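You operate a simulated robot arm through the tools that you are given. There is no shell and no other tool. Be economical: measure what you need, move in short steps, check, and stop when the job is done.

Carry out the task below with a simulated two-armed robot. There is one attempt and no reset: what you move stays moved.

TASK
Wipe up the spill on the top of the check bench with the blue cloth and put it back.

It is judged by the outcome, as a careful person would: the job done as asked, and still so three seconds after it is handed in. It fails if anything else is knocked over, pushed out of place, dropped, spilled or broken. Flat cloth is picked up by pressing the open fingertips on it (5 to 10 N) and closing them slowly along it; thin cloth reads only 2 to 8 mm in the jaws.

THE ROBOT
Two 6-joint arms with two-finger parallel grippers on one trunk, on a base that drives. Base frame: it is fixed to the floor where the robot stands at the start and does not move with it; the origin is under the middle of the robot, x ahead of it, y to its left, z up; the surface under the hand at the start is at about z = 0.883. Lengths are in m, angles in degrees, forces in N, time in s.
The left shoulder is at the start at [0.06, 0.187, 1.122], the right one opposite. With the tool pointing down near the work surface each hand reaches from about 0.28 to 0.64 m from the robot's upright axis, wherever it stands, measured 20 degrees to its own side. Payload 1.57 kg a hand.
The tool frame of a hand sits at the grasp point between the pads (the TCP): z along the fingers, y along the line on which they close. The tips reach 0.03 m beyond it. Largest opening 0.11 m; finger width 0.024, thickness 0.012; the body of the gripper, 0.048 by 0.112 m, starts 0.078 m behind the TCP.
Orientation is told as [roll, pitch, yaw] about the base's x, y, z axes, in that order, counted from this pose: with the fingers straight down and closing along the base's y, the tool's x points along the base's -x, its y along +y and its z along -z.

THE INTERFACE
- The arms move only by the tool servo_tool. It takes "left_plan", "right_plan" or both (then of equal length, played together; a hand with none holds still); each is text: rows parted by semicolons, each of 7 numbers parted by spaces: the shift along the base's x, y, z in m, then the turn, a rotation vector about the base's x, y, z in degrees, then the gripper command, from -1 (fully open) to 1 (shut), values between in proportion. In form: x y z rx ry rz gripper; .... A call has 1 to 20 rows; each row shifts and turns the commanded pose from where the row before left it. Rows are played at 5 a second. More than 0.05 m and 8.6 degrees between two rows, or a gripper value outside its range, and nothing of the call is played. A pose out of reach is approached as far as the arm can. The call stops where the force on the tool passes 40 N (or 10 N more than at its start, if that is more) or the arm is blocked; 0.2 s more then pass. Each finger travels about 0.153 m/s and halts on what it meets, pressing with about 27 N; the grip force reading is that of the motor and also rises with nothing between the fingers. The clock runs only during rows and for 0.2 s after the last one: add rows that do not move to give the fingers time. The reply holds the time, the measured pose of the TCP, the force on the tool along the base axes, the opening and the grip force, in the units named above and with some noise, with the torque about the TCP (base axes, N m) and any sound that the robot's microphone picked up.
- Cameras (640 x 400 px; columns grow to the right, rows downward): "scene" is now at [0.003, 0.0362, 1.6579]; the picture's right is [0.29, -0.96, 0.00], its down [-0.76, -0.24, -0.60] and it looks along [0.57, 0.18, -0.80] (base axes); focal length 252 px, centre (320, 200). "left" rides on the left gripper at [0.07, -0.016, -0.141] in its tool frame; the picture's right is [0.23, 0.97, 0.00], its down [-0.85, 0.20, -0.48] and it looks along [-0.47, 0.11, 0.88] (tool axes); focal length 222 px, centre (320, 200). "right" rides on the right gripper at [0.07, 0.016, -0.141] in its tool frame; the picture's right is [-0.23, 0.97, 0.00], its down [-0.86, -0.20, -0.48] and it looks along [-0.47, -0.11, 0.88] (tool axes); focal length 222 px, centre (320, 200). There is no depth. A picture from a camera that has moved, and an enlarged one, comes with that camera's place and axes in the base frame and with its lens. The place of the scene camera against the robot may be out by one fixed shift of up to 0.018 m in any direction.
- get_image(camera): a new picture of that camera. No time passes.
- slide_trunk(by): slides the trunk up (or, below 0, down) by that many m; the arms and the scene camera ride with it, the base frame stays. It gives what a move gives, with no picture.
- drive_base(legs): drives the robot by 1 to 6 legs, each [ahead, left, turn to the left] in m, m and degrees, along the robot's own axes; the way and the turn of a leg run together, so that a leg with both is an arc; at most 1.5 m and 180 degrees a leg. The arms and the cameras ride along, it lands a little off, and it stops where it bumps. It gives what a move gives.
- turn_head(pan, tilt): turns the head with the scene camera to pan (to the left, within 86 degrees either way) and tilt (down, from -29 to 69), counted from straight ahead of the robot. It gives what a move gives.
- inspect(camera, box): a new picture of the part [left, top, right, bottom] of that camera's present view, enlarged. No time passes.
- hand_in(): hands the job in; it is judged then, once.

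Go step by step. Nothing tells you exact positions but the pictures and the camera data: compare them with the known pose of the tool, close in by small moves and look again before you grip or let go. The budget is 120 turns and 100 pictures, counting those below and the enlarged ones. Unless the task says otherwise, let go and move clear before handing in, and close with one line.

The tools are called after "Emit:" by a JSON object that holds its "name" and its "arguments". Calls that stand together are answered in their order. servo_tool: Moves the arms, as the interface text tells. Its arguments: {"type":"object","properties":{"left_plan":{"type":"string"},"right_plan":{"type":"string"}},"required":[]} The other tools are called the same way: slide_trunk (by) slides the trunk up or down; drive_base (legs) drives the base; turn_head (pan, tilt) turns the head that bears the scene camera; get_image (camera) takes a picture; inspect (camera, box) takes an enlarged picture of a part of a camera's view; hand_in () hands the job in.

At the start:

```text
clock: 0.0
left_tcp_pos: [0.3726, 0.4066, 1.1488]
left_tcp_rot: [0.0, 0.1, -0.1]
left_force: [-0.3, -0.3, 0.4]
left_wrist_torque: [0.02, -0.02, -0.04]
left_finger_gap: 0.11
left_finger_force: 0.1
right_tcp_pos: [0.3414, 0.0341, 1.0777]
right_tcp_rot: [0.0, 0.0, -0.1]
right_force: [0.9, -0.1, 0.0]
right_wrist_torque: [-0.04, 0.01, -0.03]
right_finger_gap: 0.1101
right_finger_force: 0.1
trunk travel left (down, up): [-0.75, 0.24]
robot x, y, heading: [-0.0023, 0.0038, 0.1]
head pan, tilt: [17.2, 53.1]
```

scene: 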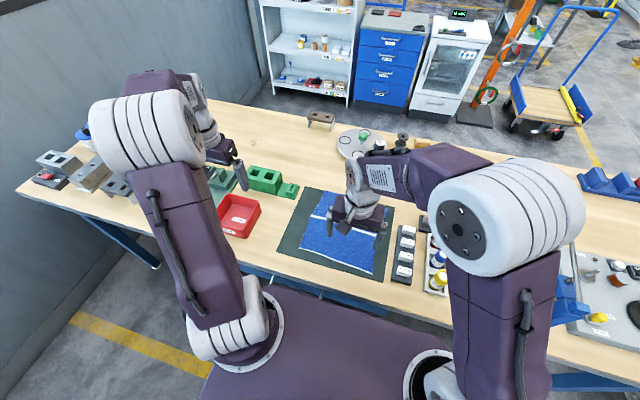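
right: 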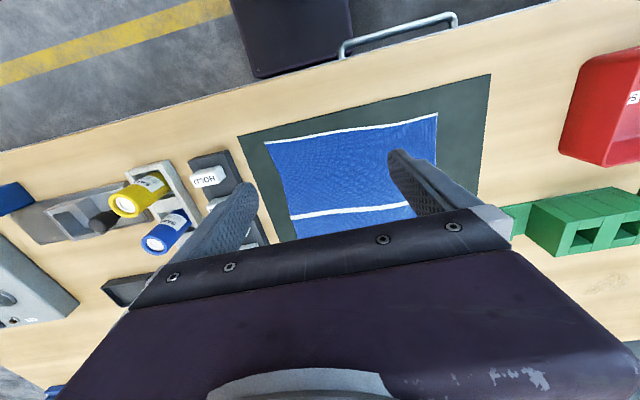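
left: 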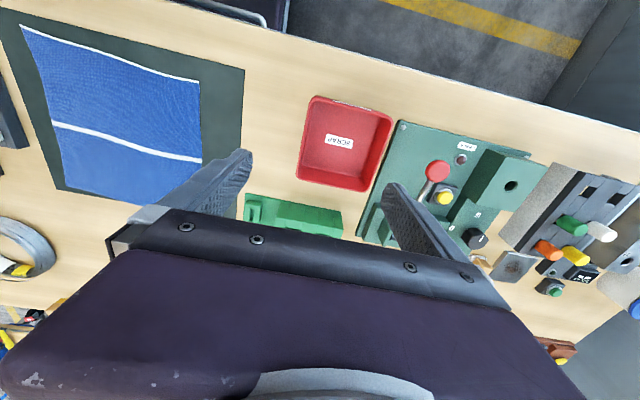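

The blue cloth lies on a dark mat on the bench in front of me. I don't yet see which surface is the "check bench" or where the spill is, so I look around first.

Emit:
{"name": "turn_head", "arguments": {"pan": -60, "tilt": 35}}

Emit:
{"name": "get_image", "arguments": {"camera": "scene"}}

Emit:
{"name": "turn_head", "arguments": {"pan": 0, "tilt": 25}}

Emit:
{"name": "get_image", "arguments": {"camera": "scene"}}

Emit:
{"name": "turn_head", "arguments": {"pan": 75, "tilt": 35}}

Emit:
{"name": "get_image", "arguments": {"camera": "scene"}}

```text
clock: 1.5
left_tcp_pos: [0.372, 0.4065, 1.1492]
left_tcp_rot: [0.0, 0.0, -0.1]
left_force: [-0.2, -0.2, 0.0]
left_wrist_torque: [0.0, 0.0, 0.02]
left_finger_gap: 0.1101
left_finger_force: 0.1
right_tcp_pos: [0.3418, 0.0347, 1.0778]
right_tcp_rot: [0.0, 0.0, 0.0]
right_force: [-0.3, -0.7, 0.0]
right_wrist_torque: [-0.02, 0.01, 0.0]
right_finger_gap: 0.1099
right_finger_force: 0.1
trunk travel left (down, up): [-0.75, 0.24]
robot x, y, heading: [-0.0018, 0.0008, 0.1]
head pan, tilt: [-60.0, 35.0]
```

```text
96 pictures are left
camera scene: at [-0.0236, -0.0618, 1.6838], right [-0.87, -0.5, 0.0], down [-0.29, 0.5, -0.82], along [0.41, -0.71, -0.57], focal length 252 px, centre (320, 200)
```

scene: 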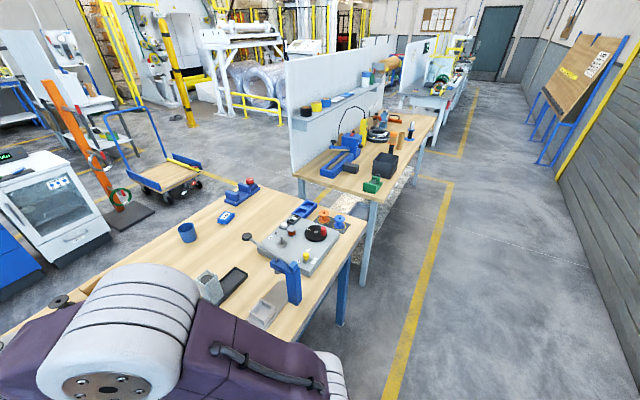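

```text
clock: 2.8
left_tcp_pos: [0.3718, 0.4068, 1.149]
left_tcp_rot: [0.0, 0.0, 0.0]
left_force: [-0.1, -0.5, -0.3]
left_wrist_torque: [-0.01, -0.01, -0.01]
left_finger_gap: 0.11
left_finger_force: 0.1
right_tcp_pos: [0.3425, 0.0337, 1.0779]
right_tcp_rot: [0.1, 0.0, 0.1]
right_force: [-0.2, -0.8, 0.1]
right_wrist_torque: [0.02, 0.0, 0.03]
right_finger_gap: 0.1101
right_finger_force: 0.0
trunk travel left (down, up): [-0.75, 0.24]
robot x, y, heading: [0.0036, 0.0005, -0.3]
head pan, tilt: [0.0, 25.0]
```

```text
95 pictures are left
camera scene: at [0.0245, 0.0143, 1.6996], right [0.0, -1.0, 0.0], down [-0.42, 0.0, -0.91], along [0.91, 0.0, -0.42], focal length 252 px, centre (320, 200)
```

scene: 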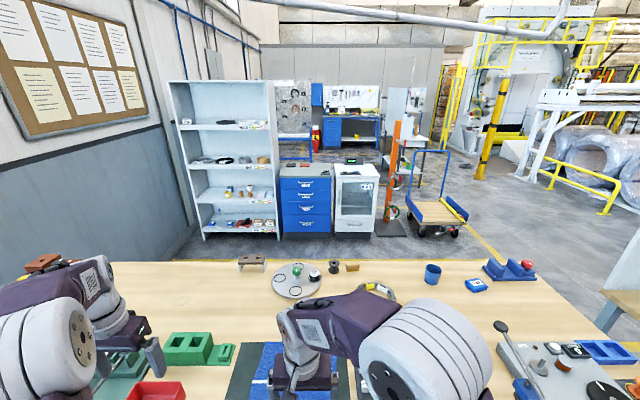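

```text
clock: 4.3
left_tcp_pos: [0.3726, 0.4064, 1.1487]
left_tcp_rot: [0.0, 0.0, 0.0]
left_force: [0.1, 0.7, 0.6]
left_wrist_torque: [0.02, 0.01, -0.01]
left_finger_gap: 0.1099
left_finger_force: 0.0
right_tcp_pos: [0.3412, 0.035, 1.0779]
right_tcp_rot: [0.0, -0.1, 0.0]
right_force: [0.5, -0.4, 0.7]
right_wrist_torque: [-0.02, 0.03, -0.04]
right_finger_gap: 0.1103
right_finger_force: 0.1
trunk travel left (down, up): [-0.75, 0.24]
robot x, y, heading: [0.0004, 0.0035, -0.5]
head pan, tilt: [75.0, 35.0]
```

```text
94 pictures are left
camera scene: at [-0.0448, 0.0995, 1.6838], right [0.97, -0.26, 0.0], down [-0.15, -0.55, -0.82], along [0.21, 0.79, -0.57], focal length 252 px, centre (320, 200)
```

scene: 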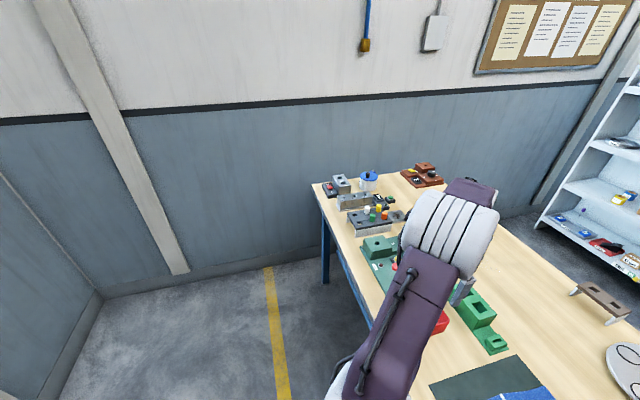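

I see this main bench, a blue drawer cabinet with a grey top, and another bench to the right. I'll enlarge parts to find labels and the spill.

Emit:
{"name": "turn_head", "arguments": {"pan": -60, "tilt": 20}}

Emit:
{"name": "inspect", "arguments": {"camera": "scene", "box": [270, 120, 510, 270]}}

Emit:
{"name": "inspect", "arguments": {"camera": "scene", "box": [400, 70, 640, 220]}}

Emit:
{"name": "turn_head", "arguments": {"pan": 17.2, "tilt": 45}}

Emit:
{"name": "inspect", "arguments": {"camera": "scene", "box": [200, 100, 440, 250]}}

Emit:
{"name": "inspect", "arguments": {"camera": "scene", "box": [300, 0, 540, 150]}}

```text
clock: 6.4
left_tcp_pos: [0.373, 0.4079, 1.1492]
left_tcp_rot: [0.1, 0.0, 0.0]
left_force: [0.1, -0.3, 0.5]
left_wrist_torque: [-0.01, 0.01, 0.0]
left_finger_gap: 0.1102
left_finger_force: 0.1
right_tcp_pos: [0.3413, 0.033, 1.0774]
right_tcp_rot: [-0.1, 0.1, 0.0]
right_force: [0.9, -0.1, 0.3]
right_wrist_torque: [0.0, 0.0, 0.04]
right_finger_gap: 0.11
right_finger_force: 0.1
trunk travel left (down, up): [-0.75, 0.24]
robot x, y, heading: [0.0054, -0.0034, -0.0]
head pan, tilt: [-60.0, 20.0]
```

```text
2.67 times, centred on (390, 195) of scene
camera zoom: at [-0.0211, -0.0662, 1.7077], right [-0.87, -0.5, 0.0], down [-0.17, 0.3, -0.94], along [0.47, -0.81, -0.34], focal length 672 px, centre (133, 213)
```

zoom: 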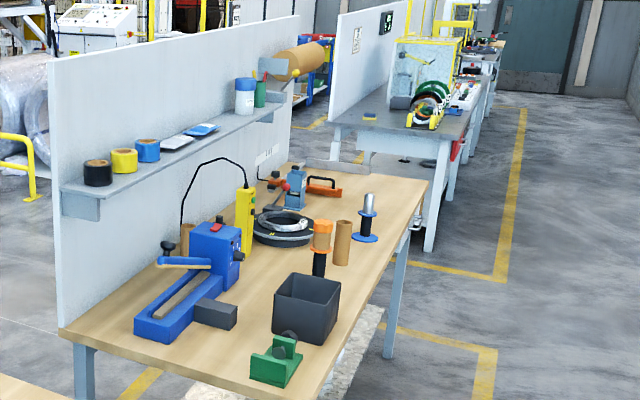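

```text
2.67 times, centred on (520, 145) of scene
camera zoom: at [-0.0211, -0.0662, 1.7077], right [-0.87, -0.5, 0.0], down [-0.17, 0.3, -0.94], along [0.47, -0.81, -0.34], focal length 672 px, centre (-213, 347)
```

zoom: 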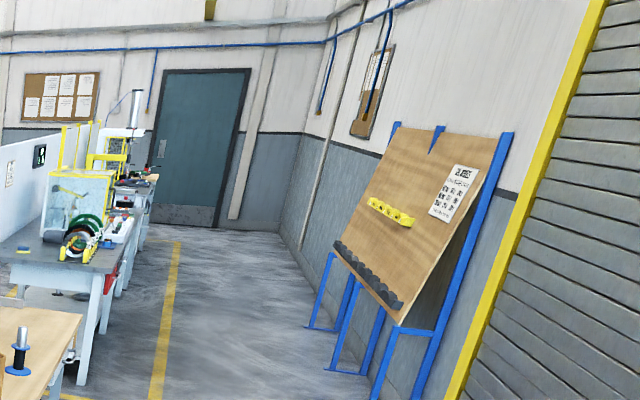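

```text
clock: 7.9
left_tcp_pos: [0.3729, 0.408, 1.1485]
left_tcp_rot: [0.0, 0.1, 0.1]
left_force: [0.9, 1.2, 0.2]
left_wrist_torque: [-0.03, 0.01, -0.01]
left_finger_gap: 0.11
left_finger_force: 0.1
right_tcp_pos: [0.3422, 0.0338, 1.0766]
right_tcp_rot: [0.0, 0.0, 0.0]
right_force: [-0.3, -1.3, 0.0]
right_wrist_torque: [0.01, 0.01, 0.0]
right_finger_gap: 0.1099
right_finger_force: 0.0
trunk travel left (down, up): [-0.75, 0.24]
robot x, y, heading: [-0.0007, 0.0018, 0.0]
head pan, tilt: [17.2, 45.0]
```

```text
2.67 times, centred on (320, 175) of scene
camera zoom: at [0.01, 0.0384, 1.669], right [0.29, -0.96, 0.0], down [-0.68, -0.21, -0.71], along [0.68, 0.21, -0.71], focal length 672 px, centre (320, 267)
```

zoom: 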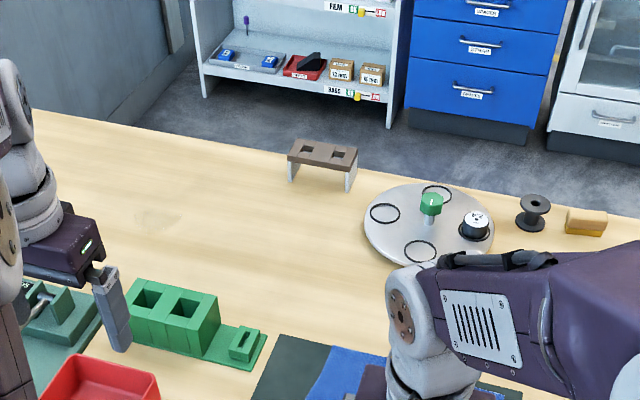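

```text
2.67 times, centred on (420, 75) of scene
camera zoom: at [0.01, 0.0384, 1.669], right [0.29, -0.96, 0.0], down [-0.68, -0.21, -0.71], along [0.68, 0.21, -0.71], focal length 672 px, centre (53, 533)
```

zoom: 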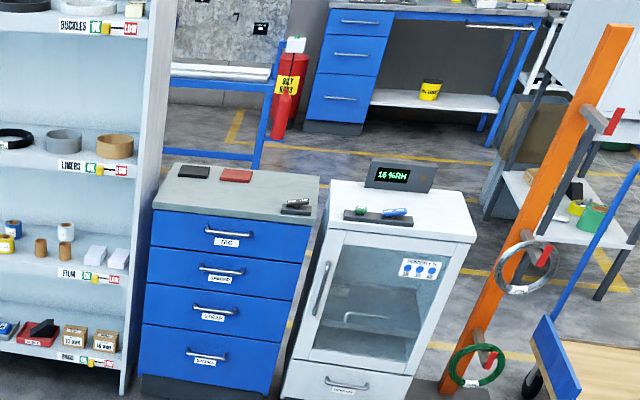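

There is a faint smudge on this bench left of the brown stand. I'll enlarge it and look for labels on other benches.

Emit:
{"name": "inspect", "arguments": {"camera": "scene", "box": [220, 150, 300, 200]}}

Emit:
{"name": "turn_head", "arguments": {"pan": -60, "tilt": 20}}

Emit:
{"name": "inspect", "arguments": {"camera": "scene", "box": [340, 150, 440, 212]}}

Emit:
{"name": "turn_head", "arguments": {"pan": -45, "tilt": 45}}

Emit:
{"name": "get_image", "arguments": {"camera": "scene"}}

Emit:
{"name": "turn_head", "arguments": {"pan": -86, "tilt": 30}}

Emit:
{"name": "get_image", "arguments": {"camera": "scene"}}

```text
8.00 times, centred on (260, 175) of scene
camera zoom: at [0.01, 0.0384, 1.669], right [0.29, -0.96, 0.0], down [-0.68, -0.21, -0.71], along [0.68, 0.21, -0.71], focal length 2015 px, centre (800, 400)
```

zoom: 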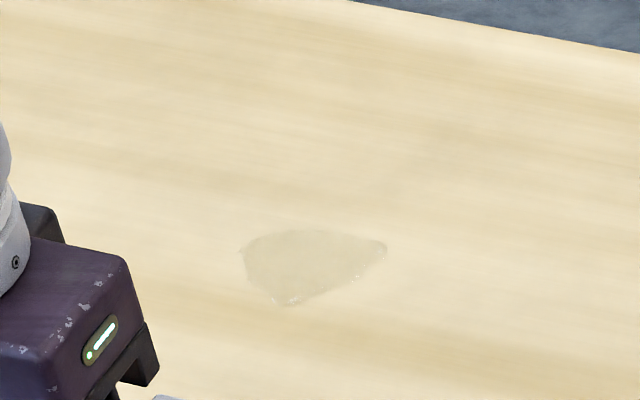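

```text
clock: 9.4
left_tcp_pos: [0.3725, 0.4072, 1.1498]
left_tcp_rot: [0.1, 0.0, 0.0]
left_force: [-0.6, 0.1, -1.3]
left_wrist_torque: [0.01, 0.04, -0.03]
left_finger_gap: 0.1099
left_finger_force: 0.1
right_tcp_pos: [0.342, 0.0335, 1.0782]
right_tcp_rot: [0.0, 0.0, 0.0]
right_force: [0.4, 0.2, 0.0]
right_wrist_torque: [0.03, -0.01, -0.02]
right_finger_gap: 0.1099
right_finger_force: 0.0
trunk travel left (down, up): [-0.75, 0.24]
robot x, y, heading: [0.0013, -0.0015, -0.0]
head pan, tilt: [-60.0, 20.0]
```

```text
6.40 times, centred on (390, 181) of scene
camera zoom: at [-0.021, -0.0662, 1.7076], right [-0.87, -0.5, 0.0], down [-0.17, 0.3, -0.94], along [0.47, -0.81, -0.34], focal length 1612 px, centre (-128, 322)
```

zoom: 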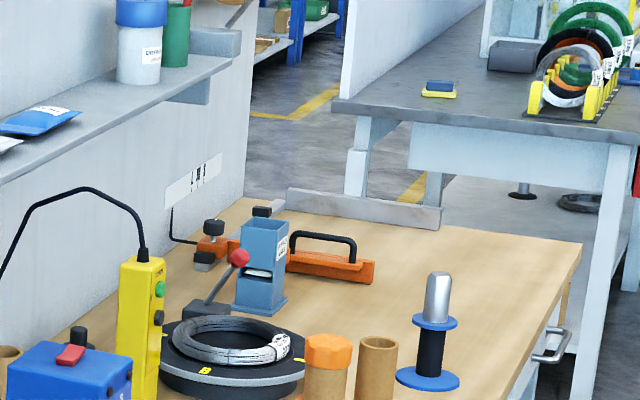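

```text
clock: 10.3
left_tcp_pos: [0.372, 0.4062, 1.149]
left_tcp_rot: [0.0, 0.0, 0.0]
left_force: [-0.5, 0.1, -0.9]
left_wrist_torque: [0.0, 0.0, 0.0]
left_finger_gap: 0.1101
left_finger_force: 0.0
right_tcp_pos: [0.3419, 0.0333, 1.0769]
right_tcp_rot: [-0.1, -0.1, 0.0]
right_force: [-0.1, 0.1, -0.9]
right_wrist_torque: [0.0, 0.03, -0.01]
right_finger_gap: 0.11
right_finger_force: 0.1
trunk travel left (down, up): [-0.75, 0.24]
robot x, y, heading: [0.0005, -0.0016, -0.1]
head pan, tilt: [-45.0, 45.0]
```

```text
87 pictures are left
camera scene: at [-0.0103, -0.0432, 1.6691], right [-0.71, -0.71, 0.0], down [-0.5, 0.5, -0.71], along [0.5, -0.5, -0.71], focal length 252 px, centre (320, 200)
```

scene: 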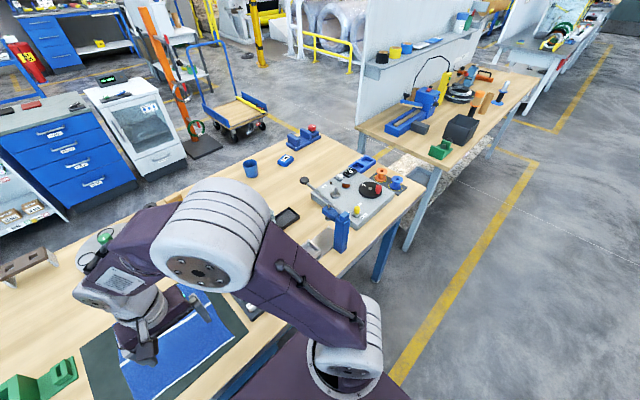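

```text
clock: 11.4
left_tcp_pos: [0.3727, 0.4062, 1.1484]
left_tcp_rot: [0.0, 0.0, 0.0]
left_force: [-0.1, 0.1, -0.5]
left_wrist_torque: [0.03, 0.02, -0.03]
left_finger_gap: 0.1101
left_finger_force: 0.0
right_tcp_pos: [0.3426, 0.0335, 1.0763]
right_tcp_rot: [0.1, 0.0, 0.0]
right_force: [0.4, -0.4, -0.4]
right_wrist_torque: [-0.01, -0.01, 0.01]
right_finger_gap: 0.1102
right_finger_force: 0.1
trunk travel left (down, up): [-0.75, 0.24]
robot x, y, heading: [-0.0016, 0.0011, -0.1]
head pan, tilt: [-85.9, 30.0]
```

```text
86 pictures are left
camera scene: at [-0.0612, -0.0758, 1.6916], right [-1.0, -0.07, 0.0], down [-0.04, 0.5, -0.87], along [0.06, -0.86, -0.5], focal length 252 px, centre (320, 200)
```

scene: 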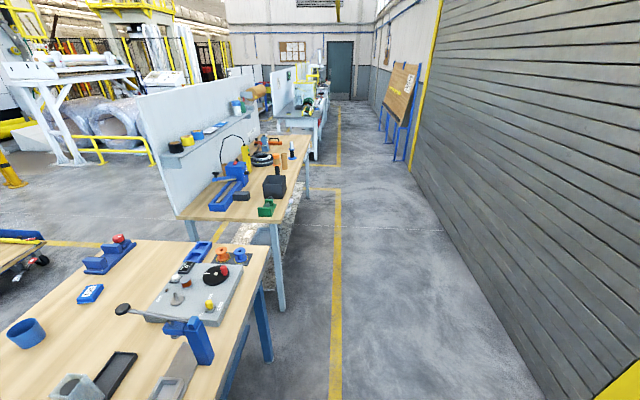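

The puddle lies on the bench in front of me at about [0.79, 0.58], about 9 × 6 cm; this bench with its gauges, bins and HOLD labels appears to be the check bench. It is beyond tool-down reach, so I look at how much room the base has to get closer.

Emit:
{"name": "turn_head", "arguments": {"pan": 0, "tilt": 69}}

Emit:
{"name": "get_image", "arguments": {"camera": "scene"}}

Emit:
{"name": "get_image", "arguments": {"camera": "left"}}

```text
clock: 13.0
left_tcp_pos: [0.3717, 0.4083, 1.1495]
left_tcp_rot: [0.0, 0.0, 0.1]
left_force: [-0.3, 0.0, -0.2]
left_wrist_torque: [0.0, 0.0, -0.03]
left_finger_gap: 0.11
left_finger_force: 0.1
right_tcp_pos: [0.3411, 0.0341, 1.0781]
right_tcp_rot: [0.1, 0.0, 0.1]
right_force: [-0.4, 0.3, -0.5]
right_wrist_torque: [-0.02, 0.03, 0.01]
right_finger_gap: 0.11
right_finger_force: 0.0
trunk travel left (down, up): [-0.75, 0.24]
robot x, y, heading: [0.0033, 0.0007, -0.2]
head pan, tilt: [0.0, 68.8]
```

```text
85 pictures are left
camera scene: at [-0.0118, 0.0144, 1.6401], right [0.0, -1.0, 0.0], down [-0.93, 0.0, -0.36], along [0.36, 0.0, -0.93], focal length 252 px, centre (320, 200)
```

scene: 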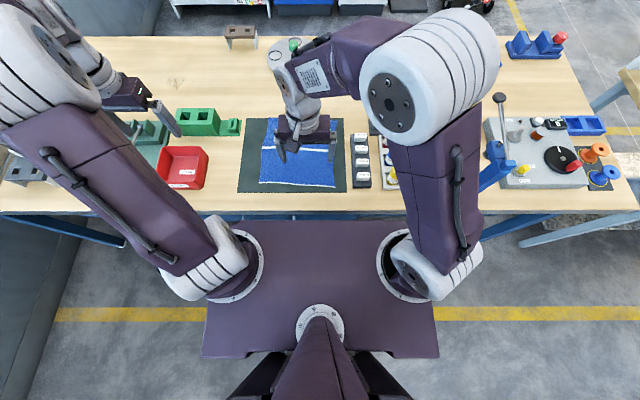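

```text
84 pictures are left
camera left: at [0.3032, 0.3907, 1.2896], right [-0.23, 0.97, 0.0], down [0.85, 0.2, 0.48], along [0.47, 0.11, -0.88], focal length 222 px, centre (320, 200)
```

left: 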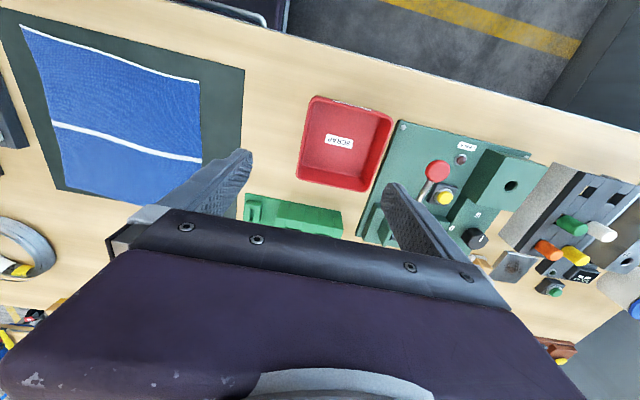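

The deck is nearly at the bench edge, so the front side gives little room. I move the right arm up and aside so I can see the cloth and the puddle clearly.

Emit:
{"name": "servo_tool", "arguments": {"right_plan": "0 0 0.05 0 0 0 -1; 0 0 0.05 0 0 0 -1; 0 0 0.05 0 0 0 -1; 0 -0.05 0 0 0 0 -1; 0 -0.05 0 0 0 0 -1; 0 -0.05 0 0 0 0 -1; 0 -0.05 0 0 0 0 -1; 0 -0.05 0 0 0 0 -1; -0.02 -0.05 0 0 0 0 -1; -0.02 -0.05 0 0 0 0 -1"}}

Emit:
{"name": "turn_head", "arguments": {"pan": 15, "tilt": 55}}

Emit:
{"name": "get_image", "arguments": {"camera": "scene"}}

Emit:
{"name": "inspect", "arguments": {"camera": "scene", "box": [260, 170, 420, 270]}}

```text
refused: row 9 steps farther than a row can; nothing moved
```

```text
clock: 13.8
left_tcp_pos: [0.3718, 0.4071, 1.1482]
left_tcp_rot: [0.0, -0.1, 0.1]
left_force: [-0.2, -0.2, -0.8]
left_wrist_torque: [0.0, -0.02, 0.01]
left_finger_gap: 0.11
left_finger_force: 0.0
right_tcp_pos: [0.341, 0.0349, 1.0777]
right_tcp_rot: [0.0, 0.1, 0.0]
right_force: [-0.9, 0.5, 0.5]
right_wrist_torque: [0.02, -0.01, -0.01]
right_finger_gap: 0.1103
right_finger_force: 0.1
trunk travel left (down, up): [-0.75, 0.24]
robot x, y, heading: [-0.0005, -0.0022, 0.1]
head pan, tilt: [15.0, 55.0]
```

```text
83 pictures are left
camera scene: at [0.0019, 0.033, 1.6555], right [0.26, -0.97, 0.0], down [-0.79, -0.21, -0.57], along [0.55, 0.15, -0.82], focal length 252 px, centre (320, 200)
```

scene: 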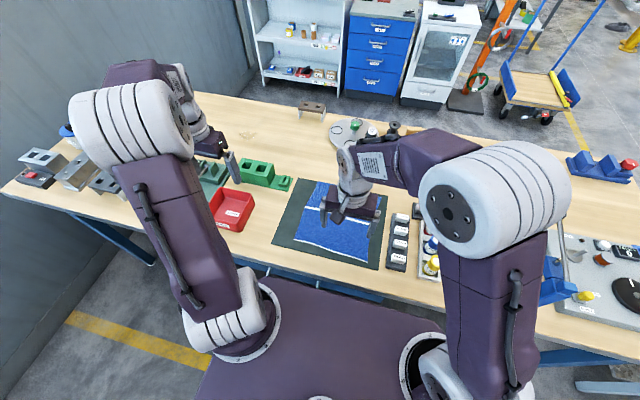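

```text
4.00 times, centred on (340, 220) of scene
camera zoom: at [0.0019, 0.033, 1.6555], right [0.26, -0.97, 0.0], down [-0.79, -0.21, -0.57], along [0.55, 0.15, -0.82], focal length 1008 px, centre (240, 120)
```

zoom: 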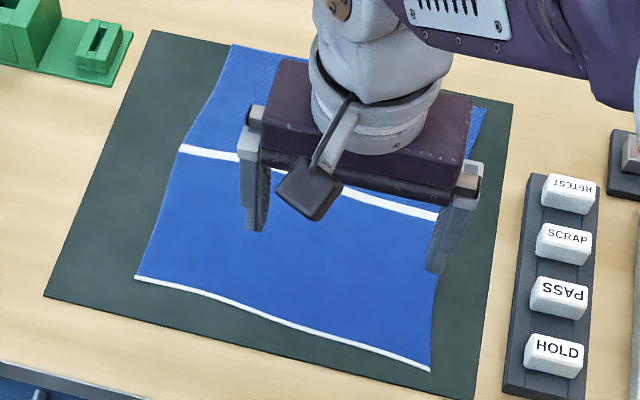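

The labels (PASS/HOLD/RETEST/SCRAP) confirm this is the check bench. The cloth spans about x 0.33–0.60, y −0.04–0.21. I raise the right arm clear, then drive left to test whether the left hand, tilted forward, reaches the puddle from the front.

Emit:
{"name": "servo_tool", "arguments": {"right_plan": "0 0 0.05 0 0 0 -1; 0 0 0.05 0 0 0 -1; 0 0 0.05 0 0 0 -1; 0 -0.05 0 0 0 0 -1; 0 -0.05 0 0 0 0 -1; 0 -0.05 0 0 0 0 -1; 0 -0.05 0 0 0 0 -1; 0 -0.05 0 0 0 0 -1; 0 -0.05 0 0 0 0 -1", "left_plan": "0 0 0.04 0 0 0 -1; 0 0 0.04 0 0 0 -1; 0 0 0 0 0 0 -1; 0 0 0 0 0 0 -1; 0 0 0 0 0 0 -1; 0 0 0 0 0 0 -1; 0 0 0 0 0 0 -1; 0 0 0 0 0 0 -1; 0 0 0 0 0 0 -1"}}

Emit:
{"name": "drive_base", "arguments": {"legs": [[0, 0.3, 0]]}}

Emit:
{"name": "get_image", "arguments": {"camera": "scene"}}

```text
clock: 15.8
left_tcp_pos: [0.3713, 0.4068, 1.2282]
left_tcp_rot: [0.0, 0.0, -0.1]
left_force: [0.0, -0.2, 0.1]
left_wrist_torque: [0.01, 0.0, 0.0]
left_finger_gap: 0.1101
left_finger_force: 0.1
right_tcp_pos: [0.3425, -0.2669, 1.2303]
right_tcp_rot: [0.1, -0.1, 0.1]
right_force: [-0.5, 0.2, -0.5]
right_wrist_torque: [0.01, 0.02, 0.01]
right_finger_gap: 0.1101
right_finger_force: 0.1
trunk travel left (down, up): [-0.75, 0.24]
robot x, y, heading: [-0.0004, 0.0018, -0.0]
head pan, tilt: [15.0, 55.0]
```

```text
clock: 17.8
left_tcp_pos: [0.369, 0.7078, 1.2299]
left_tcp_rot: [0.1, 0.0, 0.2]
left_force: [-0.6, 0.0, -0.3]
left_wrist_torque: [-0.02, 0.0, -0.02]
left_finger_gap: 0.1101
left_finger_force: 0.0
right_tcp_pos: [0.3418, 0.0345, 1.2293]
right_tcp_rot: [0.0, 0.0, 0.2]
right_force: [0.1, -0.2, -0.2]
right_wrist_torque: [0.0, -0.03, -0.01]
right_finger_gap: 0.1099
right_finger_force: 0.0
trunk travel left (down, up): [-0.75, 0.24]
robot x, y, heading: [-0.0021, 0.2991, 0.3]
head pan, tilt: [15.0, 55.0]
```

```text
81 pictures are left
camera scene: at [0.0012, 0.3321, 1.6556], right [0.26, -0.97, 0.0], down [-0.79, -0.21, -0.57], along [0.55, 0.15, -0.82], focal length 252 px, centre (320, 200)
```

scene: 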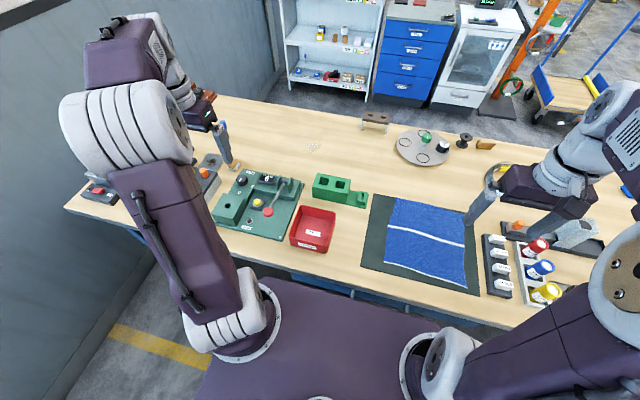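

Now the left hand tests the reach: tilting 40° forward while moving ahead, high over the bench.

Emit:
{"name": "servo_tool", "arguments": {"left_plan": "0.035 -0.03 0 0 -8 0 -1; 0.035 -0.03 0 0 -8 0 -1; 0.035 -0.03 0 0 -8 0 -1; 0.035 -0.03 0 0 -8 0 -1; 0.035 -0.01 0 0 -8 0 -1; 0.045 0 0 0 0 0 -1; 0.045 0 0 0 0 0 -1; 0.045 0 -0.02 0 0 0 -1; 0.045 0 -0.02 0 0 0 -1; 0.045 0 -0.04 0 0 0 -1; 0.01 0 -0.04 0 0 0 -1; 0.01 0 -0.04 0 0 0 -1; 0 0 0 0 0 0 -1; 0 0 0 0 0 0 -1"}}

Emit:
{"name": "get_image", "arguments": {"camera": "left"}}

Emit:
{"name": "get_image", "arguments": {"camera": "scene"}}

```text
refused: row 10 steps farther than a row can; nothing moved
```

```text
80 pictures are left
camera left: at [0.3007, 0.6913, 1.3697], right [-0.23, 0.97, 0.0], down [0.85, 0.2, 0.48], along [0.47, 0.11, -0.88], focal length 222 px, centre (320, 200)
```

left: 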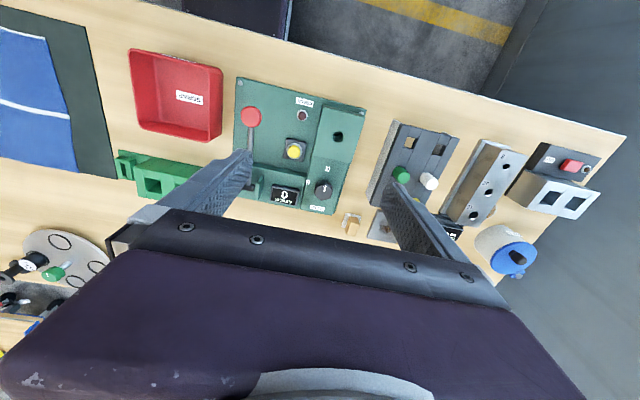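

```text
79 pictures are left
camera scene: at [0.0012, 0.3321, 1.6556], right [0.26, -0.97, 0.0], down [-0.79, -0.21, -0.57], along [0.55, 0.15, -0.82], focal length 252 px, centre (320, 200)
```

scene: 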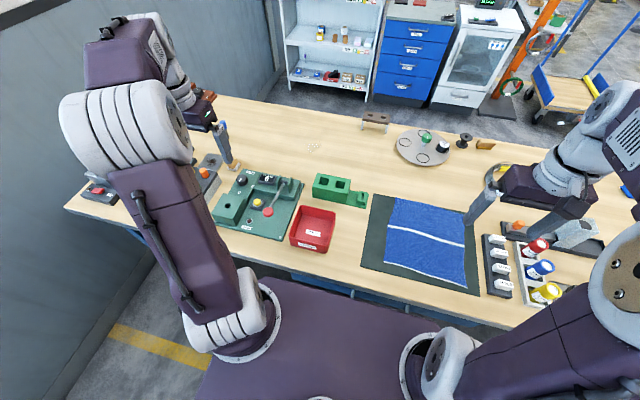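

A row was too long; I retry with smaller steps.

Emit:
{"name": "servo_tool", "arguments": {"left_plan": "0.035 -0.03 0 0 -8 0 -1; 0.035 -0.03 0 0 -8 0 -1; 0.035 -0.03 0 0 -8 0 -1; 0.035 -0.03 0 0 -8 0 -1; 0.035 -0.01 0 0 -8 0 -1; 0.045 0 0 0 0 0 -1; 0.045 0 0 0 0 0 -1; 0.04 0 -0.02 0 0 0 -1; 0.04 0 -0.02 0 0 0 -1; 0.04 0 -0.02 0 0 0 -1; 0.02 0 -0.04 0 0 0 -1; 0.015 0 -0.04 0 0 0 -1; 0 0 0 0 0 0 -1; 0 0 0 0 0 0 -1"}}

Emit:
{"name": "get_image", "arguments": {"camera": "scene"}}

```text
clock: 20.8
left_tcp_pos: [0.7448, 0.5772, 1.0812]
left_tcp_rot: [-0.2, -40.0, 0.4]
left_force: [0.9, 0.1, -0.4]
left_wrist_torque: [0.01, 0.03, 0.03]
left_finger_gap: 0.1097
left_finger_force: 0.0
left hand out of reach, approached as far as the arm can: row 10, 11, 12
right_tcp_pos: [0.3422, 0.0363, 1.2307]
right_tcp_rot: [0.0, 0.0, 0.2]
right_force: [0.4, 1.1, 0.2]
right_wrist_torque: [-0.02, 0.0, -0.04]
right_finger_gap: 0.1101
right_finger_force: 0.0
trunk travel left (down, up): [-0.75, 0.24]
robot x, y, heading: [0.0002, 0.3009, 0.1]
head pan, tilt: [15.0, 55.0]
```

```text
78 pictures are left
camera scene: at [0.0011, 0.3343, 1.6556], right [0.26, -0.96, 0.0], down [-0.79, -0.21, -0.57], along [0.55, 0.15, -0.82], focal length 252 px, centre (320, 200)
```

scene: 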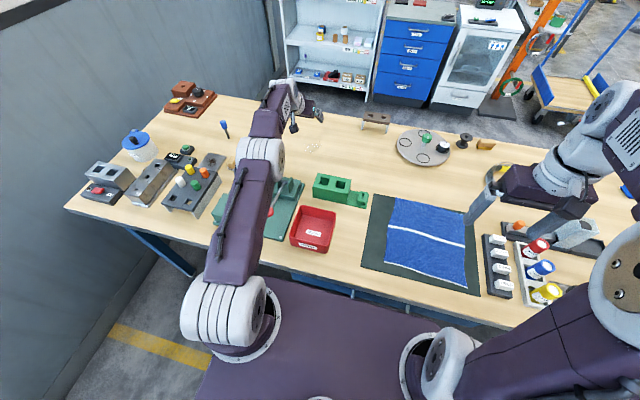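

From the front the hand ends about 5 cm short, and the gaps at the bench ends (about 0.2–0.3 m) are too narrow to go round. The deck sits at about z 1.1, above the bench top, so the base may be able to drive further in. I'll look back at the robot's front with the right hand camera.

Emit:
{"name": "servo_tool", "arguments": {"right_plan": "0.03 0 0.03 0 8 0 -1; 0.03 0 0.03 0 8 0 -1; 0.03 0 0.03 0 8 0 -1; 0.03 0 0.03 0 8 0 -1; 0.03 0 0.03 0 8 0 -1; 0 0 0 0 0 0 -1"}}

Emit:
{"name": "get_image", "arguments": {"camera": "right"}}

Emit:
{"name": "turn_head", "arguments": {"pan": 0, "tilt": 69}}

Emit:
{"name": "inspect", "arguments": {"camera": "scene", "box": [180, 190, 460, 365]}}

```text
clock: 22.2
left_tcp_pos: [0.7444, 0.5777, 1.0827]
left_tcp_rot: [-0.2, -40.1, 0.4]
left_force: [-0.2, -1.2, -0.9]
left_wrist_torque: [0.0, 0.0, -0.01]
left_finger_gap: 0.1101
left_finger_force: 0.1
right_tcp_pos: [0.3491, 0.0478, 1.2123]
right_tcp_rot: [0.0, 39.9, 0.4]
right_force: [0.1, -0.6, 0.1]
right_wrist_torque: [-0.01, 0.0, 0.0]
right_finger_gap: 0.11
right_finger_force: 0.0
right hand out of reach, approached as far as the arm can: row 3, 4, 5
trunk travel left (down, up): [-0.75, 0.24]
robot x, y, heading: [-0.0009, 0.3071, 0.2]
head pan, tilt: [15.0, 55.0]
```

```text
77 pictures are left
camera right: at [0.3856, 0.064, 1.3672], right [0.17, 0.97, -0.14], down [0.96, -0.2, -0.18], along [-0.21, -0.11, -0.97], focal length 222 px, centre (320, 200)
```

right: 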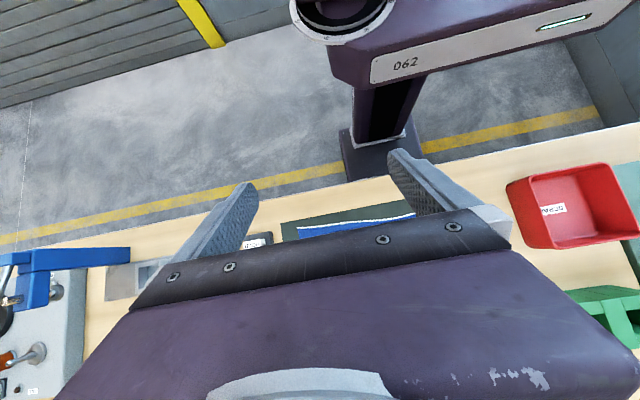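

```text
clock: 23.0
left_tcp_pos: [0.7446, 0.5784, 1.0804]
left_tcp_rot: [-0.2, -40.0, 0.3]
left_force: [-0.2, -0.1, 1.1]
left_wrist_torque: [-0.04, -0.01, 0.0]
left_finger_gap: 0.1101
left_finger_force: 0.0
right_tcp_pos: [0.3499, 0.0481, 1.2132]
right_tcp_rot: [0.1, 39.8, 0.3]
right_force: [0.0, -0.5, 0.2]
right_wrist_torque: [0.02, 0.01, -0.02]
right_finger_gap: 0.1099
right_finger_force: 0.0
trunk travel left (down, up): [-0.75, 0.24]
robot x, y, heading: [0.0012, 0.2999, 0.5]
head pan, tilt: [0.0, 68.8]
```

```text
2.29 times, centred on (320, 278) of scene
camera zoom: at [-0.0121, 0.3156, 1.6402], right [0.0, -1.0, 0.0], down [-0.93, 0.0, -0.36], along [0.36, 0.0, -0.93], focal length 576 px, centre (320, 23)
```

zoom: 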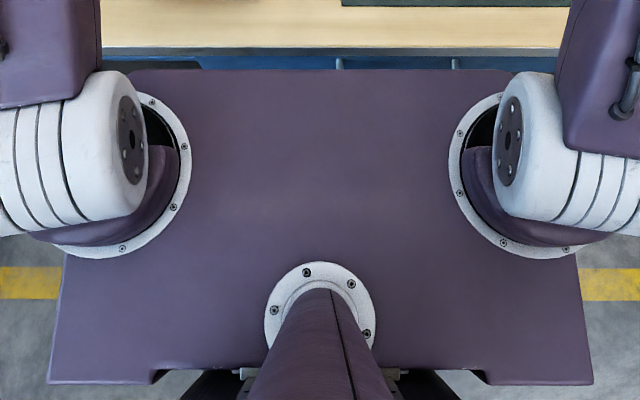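

The base under the deck is a low box with a narrow column, so it should be able to drive partly under the bench. First I fetch the cloth: both hands return to upright poses and the base goes back right by 0.3.

Emit:
{"name": "servo_tool", "arguments": {"left_plan": "-0.02 0 0.04 0 0 0 -1; -0.03 0 0.035 0 0 0 -1; -0.04 0 0.02 0 0 0 -1; -0.04 0 0.02 0 0 0 -1; -0.04 0 0.02 0 8 0 -1; -0.04 -0.01 0.02 0 8 0 -1; -0.04 -0.01 0 0 8 0 -1; -0.04 -0.02 0 0 8 0 -1; -0.03 -0.02 0 0 8 0 -1; 0 0 0 0 0 0 -1", "right_plan": "0 0 0 0 -8 0 -1; 0 0 0 0 -8 0 -1; 0 0 0 0 -8 0 -1; 0 0 0 0 -8 0 -1; 0 0 0 0 -8 0 -1; 0 0 0.02 0 0 0 -1; 0 0 0 0 0 0 -1; 0 0 0 0 0 0 -1; 0 0 0 0 0 0 -1; 0 0 0 0 0 0 -1"}}

Emit:
{"name": "drive_base", "arguments": {"legs": [[0, -0.3, 0]]}}

Emit:
{"name": "turn_head", "arguments": {"pan": 15, "tilt": 55}}

Emit:
{"name": "get_image", "arguments": {"camera": "scene"}}

```text
clock: 25.2
left_tcp_pos: [0.4244, 0.5178, 1.234]
left_tcp_rot: [-0.1, 0.1, 0.2]
left_force: [0.3, 1.2, -0.5]
left_wrist_torque: [-0.03, -0.04, -0.01]
left_finger_gap: 0.1102
left_finger_force: 0.1
right_tcp_pos: [0.3494, 0.049, 1.2328]
right_tcp_rot: [0.0, 0.0, 0.2]
right_force: [0.3, 0.4, 0.4]
right_wrist_torque: [-0.01, -0.01, 0.04]
right_finger_gap: 0.1102
right_finger_force: 0.0
trunk travel left (down, up): [-0.75, 0.24]
robot x, y, heading: [-0.0011, 0.3006, 0.0]
head pan, tilt: [0.0, 68.8]
```

```text
clock: 27.2
left_tcp_pos: [0.4267, 0.2281, 1.2336]
left_tcp_rot: [-0.1, 0.0, 0.5]
left_force: [1.0, 0.2, 0.1]
left_wrist_torque: [-0.03, 0.05, 0.01]
left_finger_gap: 0.1099
left_finger_force: 0.0
right_tcp_pos: [0.3521, -0.2426, 1.2318]
right_tcp_rot: [-0.1, 0.0, 0.5]
right_force: [0.2, 0.5, -0.2]
right_wrist_torque: [0.0, -0.02, 0.0]
right_finger_gap: 0.1097
right_finger_force: 0.0
trunk travel left (down, up): [-0.75, 0.24]
robot x, y, heading: [-0.0024, 0.0081, 0.5]
head pan, tilt: [0.0, 68.8]
```

```text
clock: 28.0
left_tcp_pos: [0.4257, 0.2249, 1.234]
left_tcp_rot: [0.0, 0.0, 0.3]
left_force: [-0.4, -0.1, -0.3]
left_wrist_torque: [0.0, -0.04, -0.02]
left_finger_gap: 0.1102
left_finger_force: 0.0
right_tcp_pos: [0.3524, -0.2444, 1.2325]
right_tcp_rot: [0.0, 0.0, 0.4]
right_force: [-0.4, -0.4, -1.4]
right_wrist_torque: [-0.01, 0.01, -0.01]
right_finger_gap: 0.11
right_finger_force: 0.0
trunk travel left (down, up): [-0.75, 0.24]
robot x, y, heading: [0.0, 0.0084, 0.3]
head pan, tilt: [15.0, 55.0]
```

```text
75 pictures are left
camera scene: at [0.0026, 0.0406, 1.6555], right [0.26, -0.96, 0.0], down [-0.79, -0.22, -0.57], along [0.55, 0.15, -0.82], focal length 252 px, centre (320, 200)
```

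scene: 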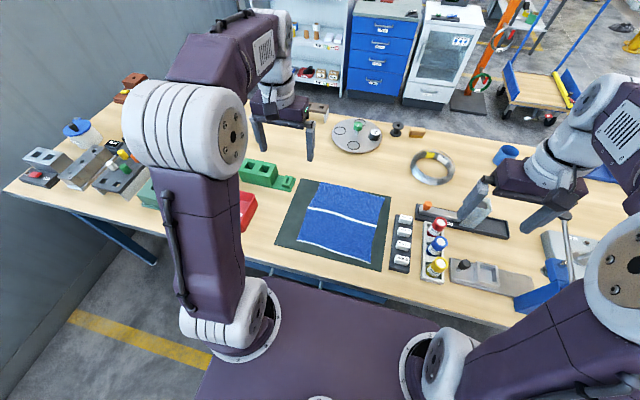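

The cloth is now fully in view; I enlarge it and use the left hand camera for a second fix.

Emit:
{"name": "inspect", "arguments": {"camera": "scene", "box": [270, 170, 430, 270]}}

Emit:
{"name": "get_image", "arguments": {"camera": "left"}}

```text
4.00 times, centred on (350, 220) of scene
camera zoom: at [0.0026, 0.0406, 1.6555], right [0.26, -0.96, 0.0], down [-0.79, -0.22, -0.57], along [0.55, 0.15, -0.82], focal length 1008 px, centre (200, 120)
```

zoom: 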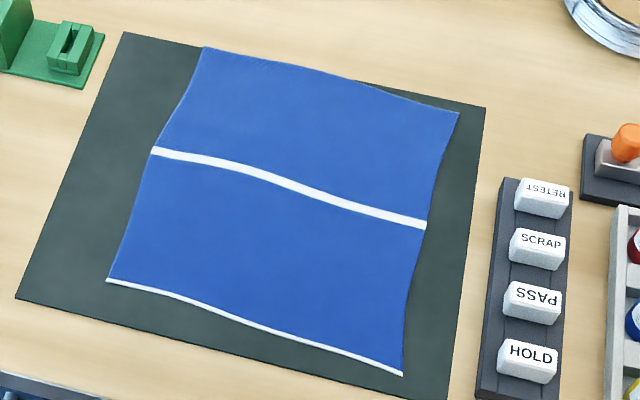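

```text
73 pictures are left
camera left: at [0.3573, 0.2087, 1.3748], right [-0.23, 0.97, 0.0], down [0.85, 0.2, 0.48], along [0.47, 0.11, -0.88], focal length 222 px, centre (320, 200)
```

left: 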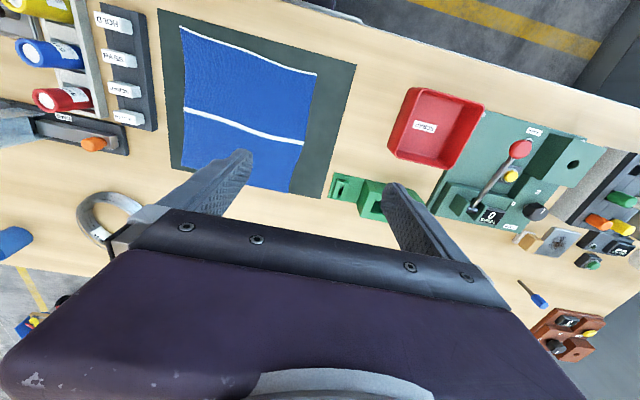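

Both views put the left end of the mid stripe at about [0.48, 0.21]. I go above [0.46, 0.165] with the jaws at about 6 cm and descend to just above the cloth.

Emit:
{"name": "servo_tool", "arguments": {"left_plan": "0.017 -0.03 -0.02 0 0 0 -0.1; 0.017 -0.03 -0.03 0 0 0 -0.1; 0 0 -0.05 0 0 0 -0.1; 0 0 -0.05 0 0 0 -0.1; 0 0 -0.05 0 0 0 -0.1; 0 0 -0.05 0 0 0 -0.1; 0 0 -0.03 0 0 0 -0.1; 0 0 -0.01 0 0 0 -0.1; 0 0 0 0 0 0 -0.1"}}

Emit:
{"name": "get_image", "arguments": {"camera": "left"}}

Emit:
{"name": "get_image", "arguments": {"camera": "scene"}}

```text
clock: 30.0
left_tcp_pos: [0.4606, 0.1668, 0.9408]
left_tcp_rot: [0.0, 0.0, 0.3]
left_force: [-0.3, 0.1, -0.6]
left_wrist_torque: [0.0, -0.01, 0.02]
left_finger_gap: 0.0603
left_finger_force: 0.0
right_tcp_pos: [0.3533, -0.2441, 1.2329]
right_tcp_rot: [0.0, 0.1, 0.4]
right_force: [-0.4, -0.7, -0.3]
right_wrist_torque: [0.01, 0.01, 0.01]
right_finger_gap: 0.1102
right_finger_force: 0.1
trunk travel left (down, up): [-0.75, 0.24]
robot x, y, heading: [0.0026, 0.0135, 0.7]
head pan, tilt: [15.0, 55.0]
```

```text
72 pictures are left
camera left: at [0.3922, 0.1494, 1.0818], right [-0.23, 0.97, 0.0], down [0.85, 0.2, 0.48], along [0.47, 0.11, -0.88], focal length 222 px, centre (320, 200)
```

left: 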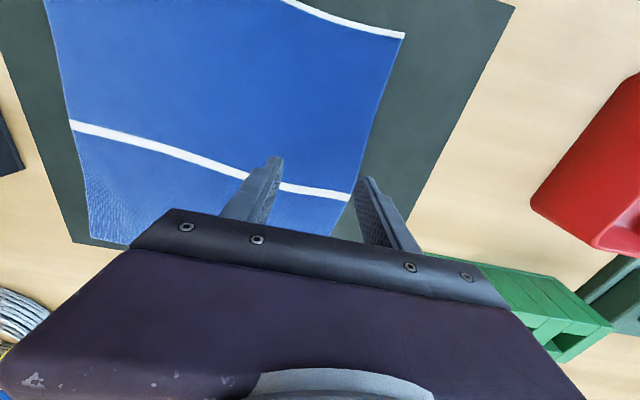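

```text
71 pictures are left
camera scene: at [0.0026, 0.0418, 1.6556], right [0.26, -0.96, 0.0], down [-0.79, -0.22, -0.57], along [0.55, 0.15, -0.82], focal length 252 px, centre (320, 200)
```

scene: 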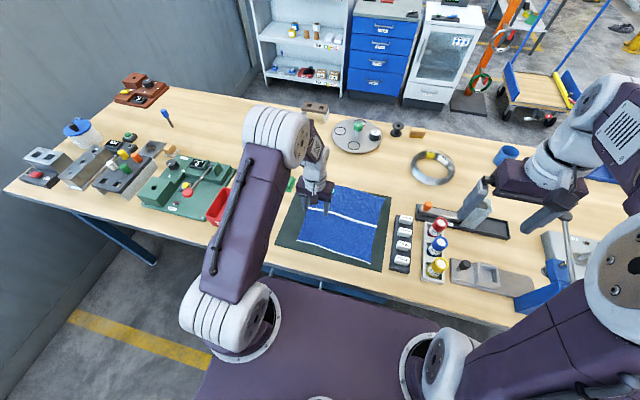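

The left finger sits right on the cloth's edge, so I shift 1.5 cm right and go down near contact.

Emit:
{"name": "servo_tool", "arguments": {"left_plan": "0 -0.015 0 0 0 0 -0.1; 0 0 -0.015 0 0 0 -0.1; 0 0 -0.005 0 0 0 -0.1; 0 0 -0.003 0 0 0 -0.1; 0 0 0 0 0 0 -0.1"}}

```text
clock: 31.2
left_tcp_pos: [0.4609, 0.1509, 0.9181]
left_tcp_rot: [-0.1, 0.0, 0.3]
left_force: [-0.6, 0.0, -0.4]
left_wrist_torque: [-0.01, -0.01, 0.0]
left_finger_gap: 0.0602
left_finger_force: 0.1
right_tcp_pos: [0.3518, -0.2433, 1.2317]
right_tcp_rot: [0.0, 0.0, 0.4]
right_force: [0.4, 0.8, -0.3]
right_wrist_torque: [0.01, -0.01, -0.03]
right_finger_gap: 0.1099
right_finger_force: 0.1
trunk travel left (down, up): [-0.75, 0.24]
robot x, y, heading: [-0.0014, 0.009, 0.5]
head pan, tilt: [15.0, 55.0]
```

No contact yet at TCP z 0.918; I go on down in 1–2 mm steps.

Emit:
{"name": "servo_tool", "arguments": {"left_plan": "0 0 -0.002 0 0 0 -0.1; 0 0 -0.001 0 0 0 -0.1; 0 0 0 0 0 0 -0.1"}}

```text
clock: 32.0
left_tcp_pos: [0.4619, 0.1506, 0.918]
left_tcp_rot: [0.1, 0.0, 0.4]
left_force: [-0.5, 0.3, -0.9]
left_wrist_torque: [-0.02, 0.02, 0.0]
left_finger_gap: 0.0605
left_finger_force: 0.1
right_tcp_pos: [0.3519, -0.2451, 1.2324]
right_tcp_rot: [0.0, 0.0, 0.4]
right_force: [0.3, 0.4, 0.1]
right_wrist_torque: [0.01, 0.01, 0.02]
right_finger_gap: 0.1101
right_finger_force: 0.0
trunk travel left (down, up): [-0.75, 0.24]
robot x, y, heading: [0.0012, 0.0075, 0.2]
head pan, tilt: [15.0, 55.0]
```

Emit:
{"name": "servo_tool", "arguments": {"left_plan": "0 0 -0.002 0 0 0 -0.1; 0 0 -0.001 0 0 0 -0.1; 0 0 0 0 0 0 -0.1"}}

```text
clock: 32.8
left_tcp_pos: [0.461, 0.1511, 0.9155]
left_tcp_rot: [0.1, 0.0, 0.3]
left_force: [0.0, -0.2, 0.1]
left_wrist_torque: [-0.03, -0.01, -0.03]
left_finger_gap: 0.0604
left_finger_force: 0.1
right_tcp_pos: [0.3525, -0.2435, 1.2316]
right_tcp_rot: [-0.1, -0.1, 0.4]
right_force: [-1.1, -1.1, -0.2]
right_wrist_torque: [0.0, 0.02, 0.01]
right_finger_gap: 0.1103
right_finger_force: 0.0
trunk travel left (down, up): [-0.75, 0.24]
robot x, y, heading: [0.0034, 0.0091, 0.2]
head pan, tilt: [15.0, 55.0]
```

Emit:
{"name": "servo_tool", "arguments": {"left_plan": "0 0 -0.002 0 0 0 -0.1; 0 0 -0.001 0 0 0 -0.1; 0 0 0 0 0 0 -0.1"}}

```text
clock: 33.6
left_tcp_pos: [0.4591, 0.1508, 0.9145]
left_tcp_rot: [-0.1, -0.4, 0.3]
left_force: [5.3, 5.7, 28.3]
left_wrist_torque: [0.6, -0.04, -0.35]
left_finger_gap: 0.06
left_finger_force: 0.1
right_tcp_pos: [0.3513, -0.2426, 1.2321]
right_tcp_rot: [0.1, 0.0, 0.3]
right_force: [-0.8, -0.3, 0.0]
right_wrist_torque: [0.0, -0.02, 0.01]
right_finger_gap: 0.1098
right_finger_force: 0.1
trunk travel left (down, up): [-0.75, 0.24]
robot x, y, heading: [-0.0019, 0.01, 0.3]
head pan, tilt: [15.0, 55.0]
```

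Contact at TCP z about 0.9145, pressing 28 N – too much. I ease up 1.3 mm and read the force.

Emit:
{"name": "servo_tool", "arguments": {"left_plan": "0 0 0.0013 0 0 0 -0.1; 0 0 0 0 0 0 -0.1"}}

```text
clock: 34.2
left_tcp_pos: [0.4607, 0.1512, 0.915]
left_tcp_rot: [0.0, -0.4, 0.3]
left_force: [9.0, 2.6, 31.5]
left_wrist_torque: [0.57, -0.13, -0.42]
left_finger_gap: 0.0602
left_finger_force: 0.1
right_tcp_pos: [0.3516, -0.2444, 1.233]
right_tcp_rot: [-0.1, -0.1, 0.3]
right_force: [0.7, -0.1, 0.6]
right_wrist_torque: [-0.01, -0.01, 0.01]
right_finger_gap: 0.1101
right_finger_force: 0.0
trunk travel left (down, up): [-0.75, 0.24]
robot x, y, heading: [0.0005, 0.0098, 0.3]
head pan, tilt: [15.0, 55.0]
```

Emit:
{"name": "servo_tool", "arguments": {"left_plan": "0 0 0.001 0 0 0 -0.1; 0 0 0 0 0 0 -0.1; 0 0 0 0 0 0 -0.1"}}

```text
clock: 35.0
left_tcp_pos: [0.4602, 0.15, 0.9133]
left_tcp_rot: [0.1, -0.2, 0.3]
left_force: [12.3, 3.0, 26.6]
left_wrist_torque: [0.53, -0.27, -0.35]
left_finger_gap: 0.0603
left_finger_force: 0.0
right_tcp_pos: [0.3518, -0.2446, 1.2319]
right_tcp_rot: [0.1, 0.0, 0.4]
right_force: [0.0, 0.5, 0.4]
right_wrist_torque: [-0.02, -0.01, 0.0]
right_finger_gap: 0.1102
right_finger_force: 0.0
trunk travel left (down, up): [-0.75, 0.24]
robot x, y, heading: [0.0029, 0.0092, 0.4]
head pan, tilt: [15.0, 55.0]
```

Emit:
{"name": "servo_tool", "arguments": {"left_plan": "-0.001 0 0.001 0 0 0 -0.1; 0 0 0 0 0 0 -0.1; 0 0 0 0 0 0 -0.1"}}

```text
clock: 35.8
left_tcp_pos: [0.4594, 0.15, 0.9141]
left_tcp_rot: [0.0, 0.1, 0.4]
left_force: [8.8, -0.4, 14.0]
left_wrist_torque: [0.17, -0.27, -0.11]
left_finger_gap: 0.0604
left_finger_force: 0.1
right_tcp_pos: [0.3531, -0.2439, 1.2312]
right_tcp_rot: [0.0, 0.0, 0.4]
right_force: [-0.8, -0.3, 0.4]
right_wrist_torque: [0.01, -0.01, 0.03]
right_finger_gap: 0.1104
right_finger_force: 0.0
trunk travel left (down, up): [-0.75, 0.24]
robot x, y, heading: [-0.0005, 0.0096, 0.5]
head pan, tilt: [15.0, 55.0]
```

Force is down to 14 N; I ease 0.5 mm more and close slowly in the same call.

Emit:
{"name": "servo_tool", "arguments": {"left_plan": "0 0 0.0005 0 0 0 -0.1; 0 0 0 0 0 0 0; 0 0 0 0 0 0 0.1; 0 0 0 0 0 0 0.2; 0 0 0 0 0 0 0.3; 0 0 0 0 0 0 0.4; 0 0 0 0 0 0 0.5; 0 0 0 0 0 0 0.6; 0 0 0 0 0 0 0.7; 0 0 0 0 0 0 0.8; 0 0 0 0 0 0 0.9; 0 0 0 0 0 0 1; 0 0 0 0 0 0 1; 0 0 0 0 0 0 1"}}

Emit:
{"name": "get_image", "arguments": {"camera": "left"}}

```text
clock: 38.8
left_tcp_pos: [0.4587, 0.1514, 0.9151]
left_tcp_rot: [0.0, 0.0, 0.4]
left_force: [1.8, 1.9, 11.4]
left_wrist_torque: [0.08, -0.06, 0.0]
left_finger_gap: 0.0063
left_finger_force: 25.8
right_tcp_pos: [0.3507, -0.2429, 1.2329]
right_tcp_rot: [0.0, 0.0, 0.5]
right_force: [-0.4, 0.8, -0.4]
right_wrist_torque: [-0.03, 0.03, 0.03]
right_finger_gap: 0.1101
right_finger_force: 0.1
trunk travel left (down, up): [-0.75, 0.24]
robot x, y, heading: [-0.0012, 0.0143, 0.3]
head pan, tilt: [15.0, 55.0]
```

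```text
70 pictures are left
camera left: at [0.39, 0.1349, 1.0567], right [-0.23, 0.97, 0.0], down [0.85, 0.2, 0.48], along [0.47, 0.11, -0.88], focal length 222 px, centre (320, 200)
```

left: 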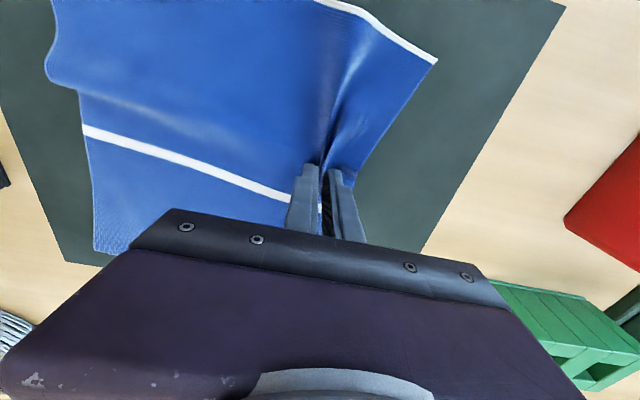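

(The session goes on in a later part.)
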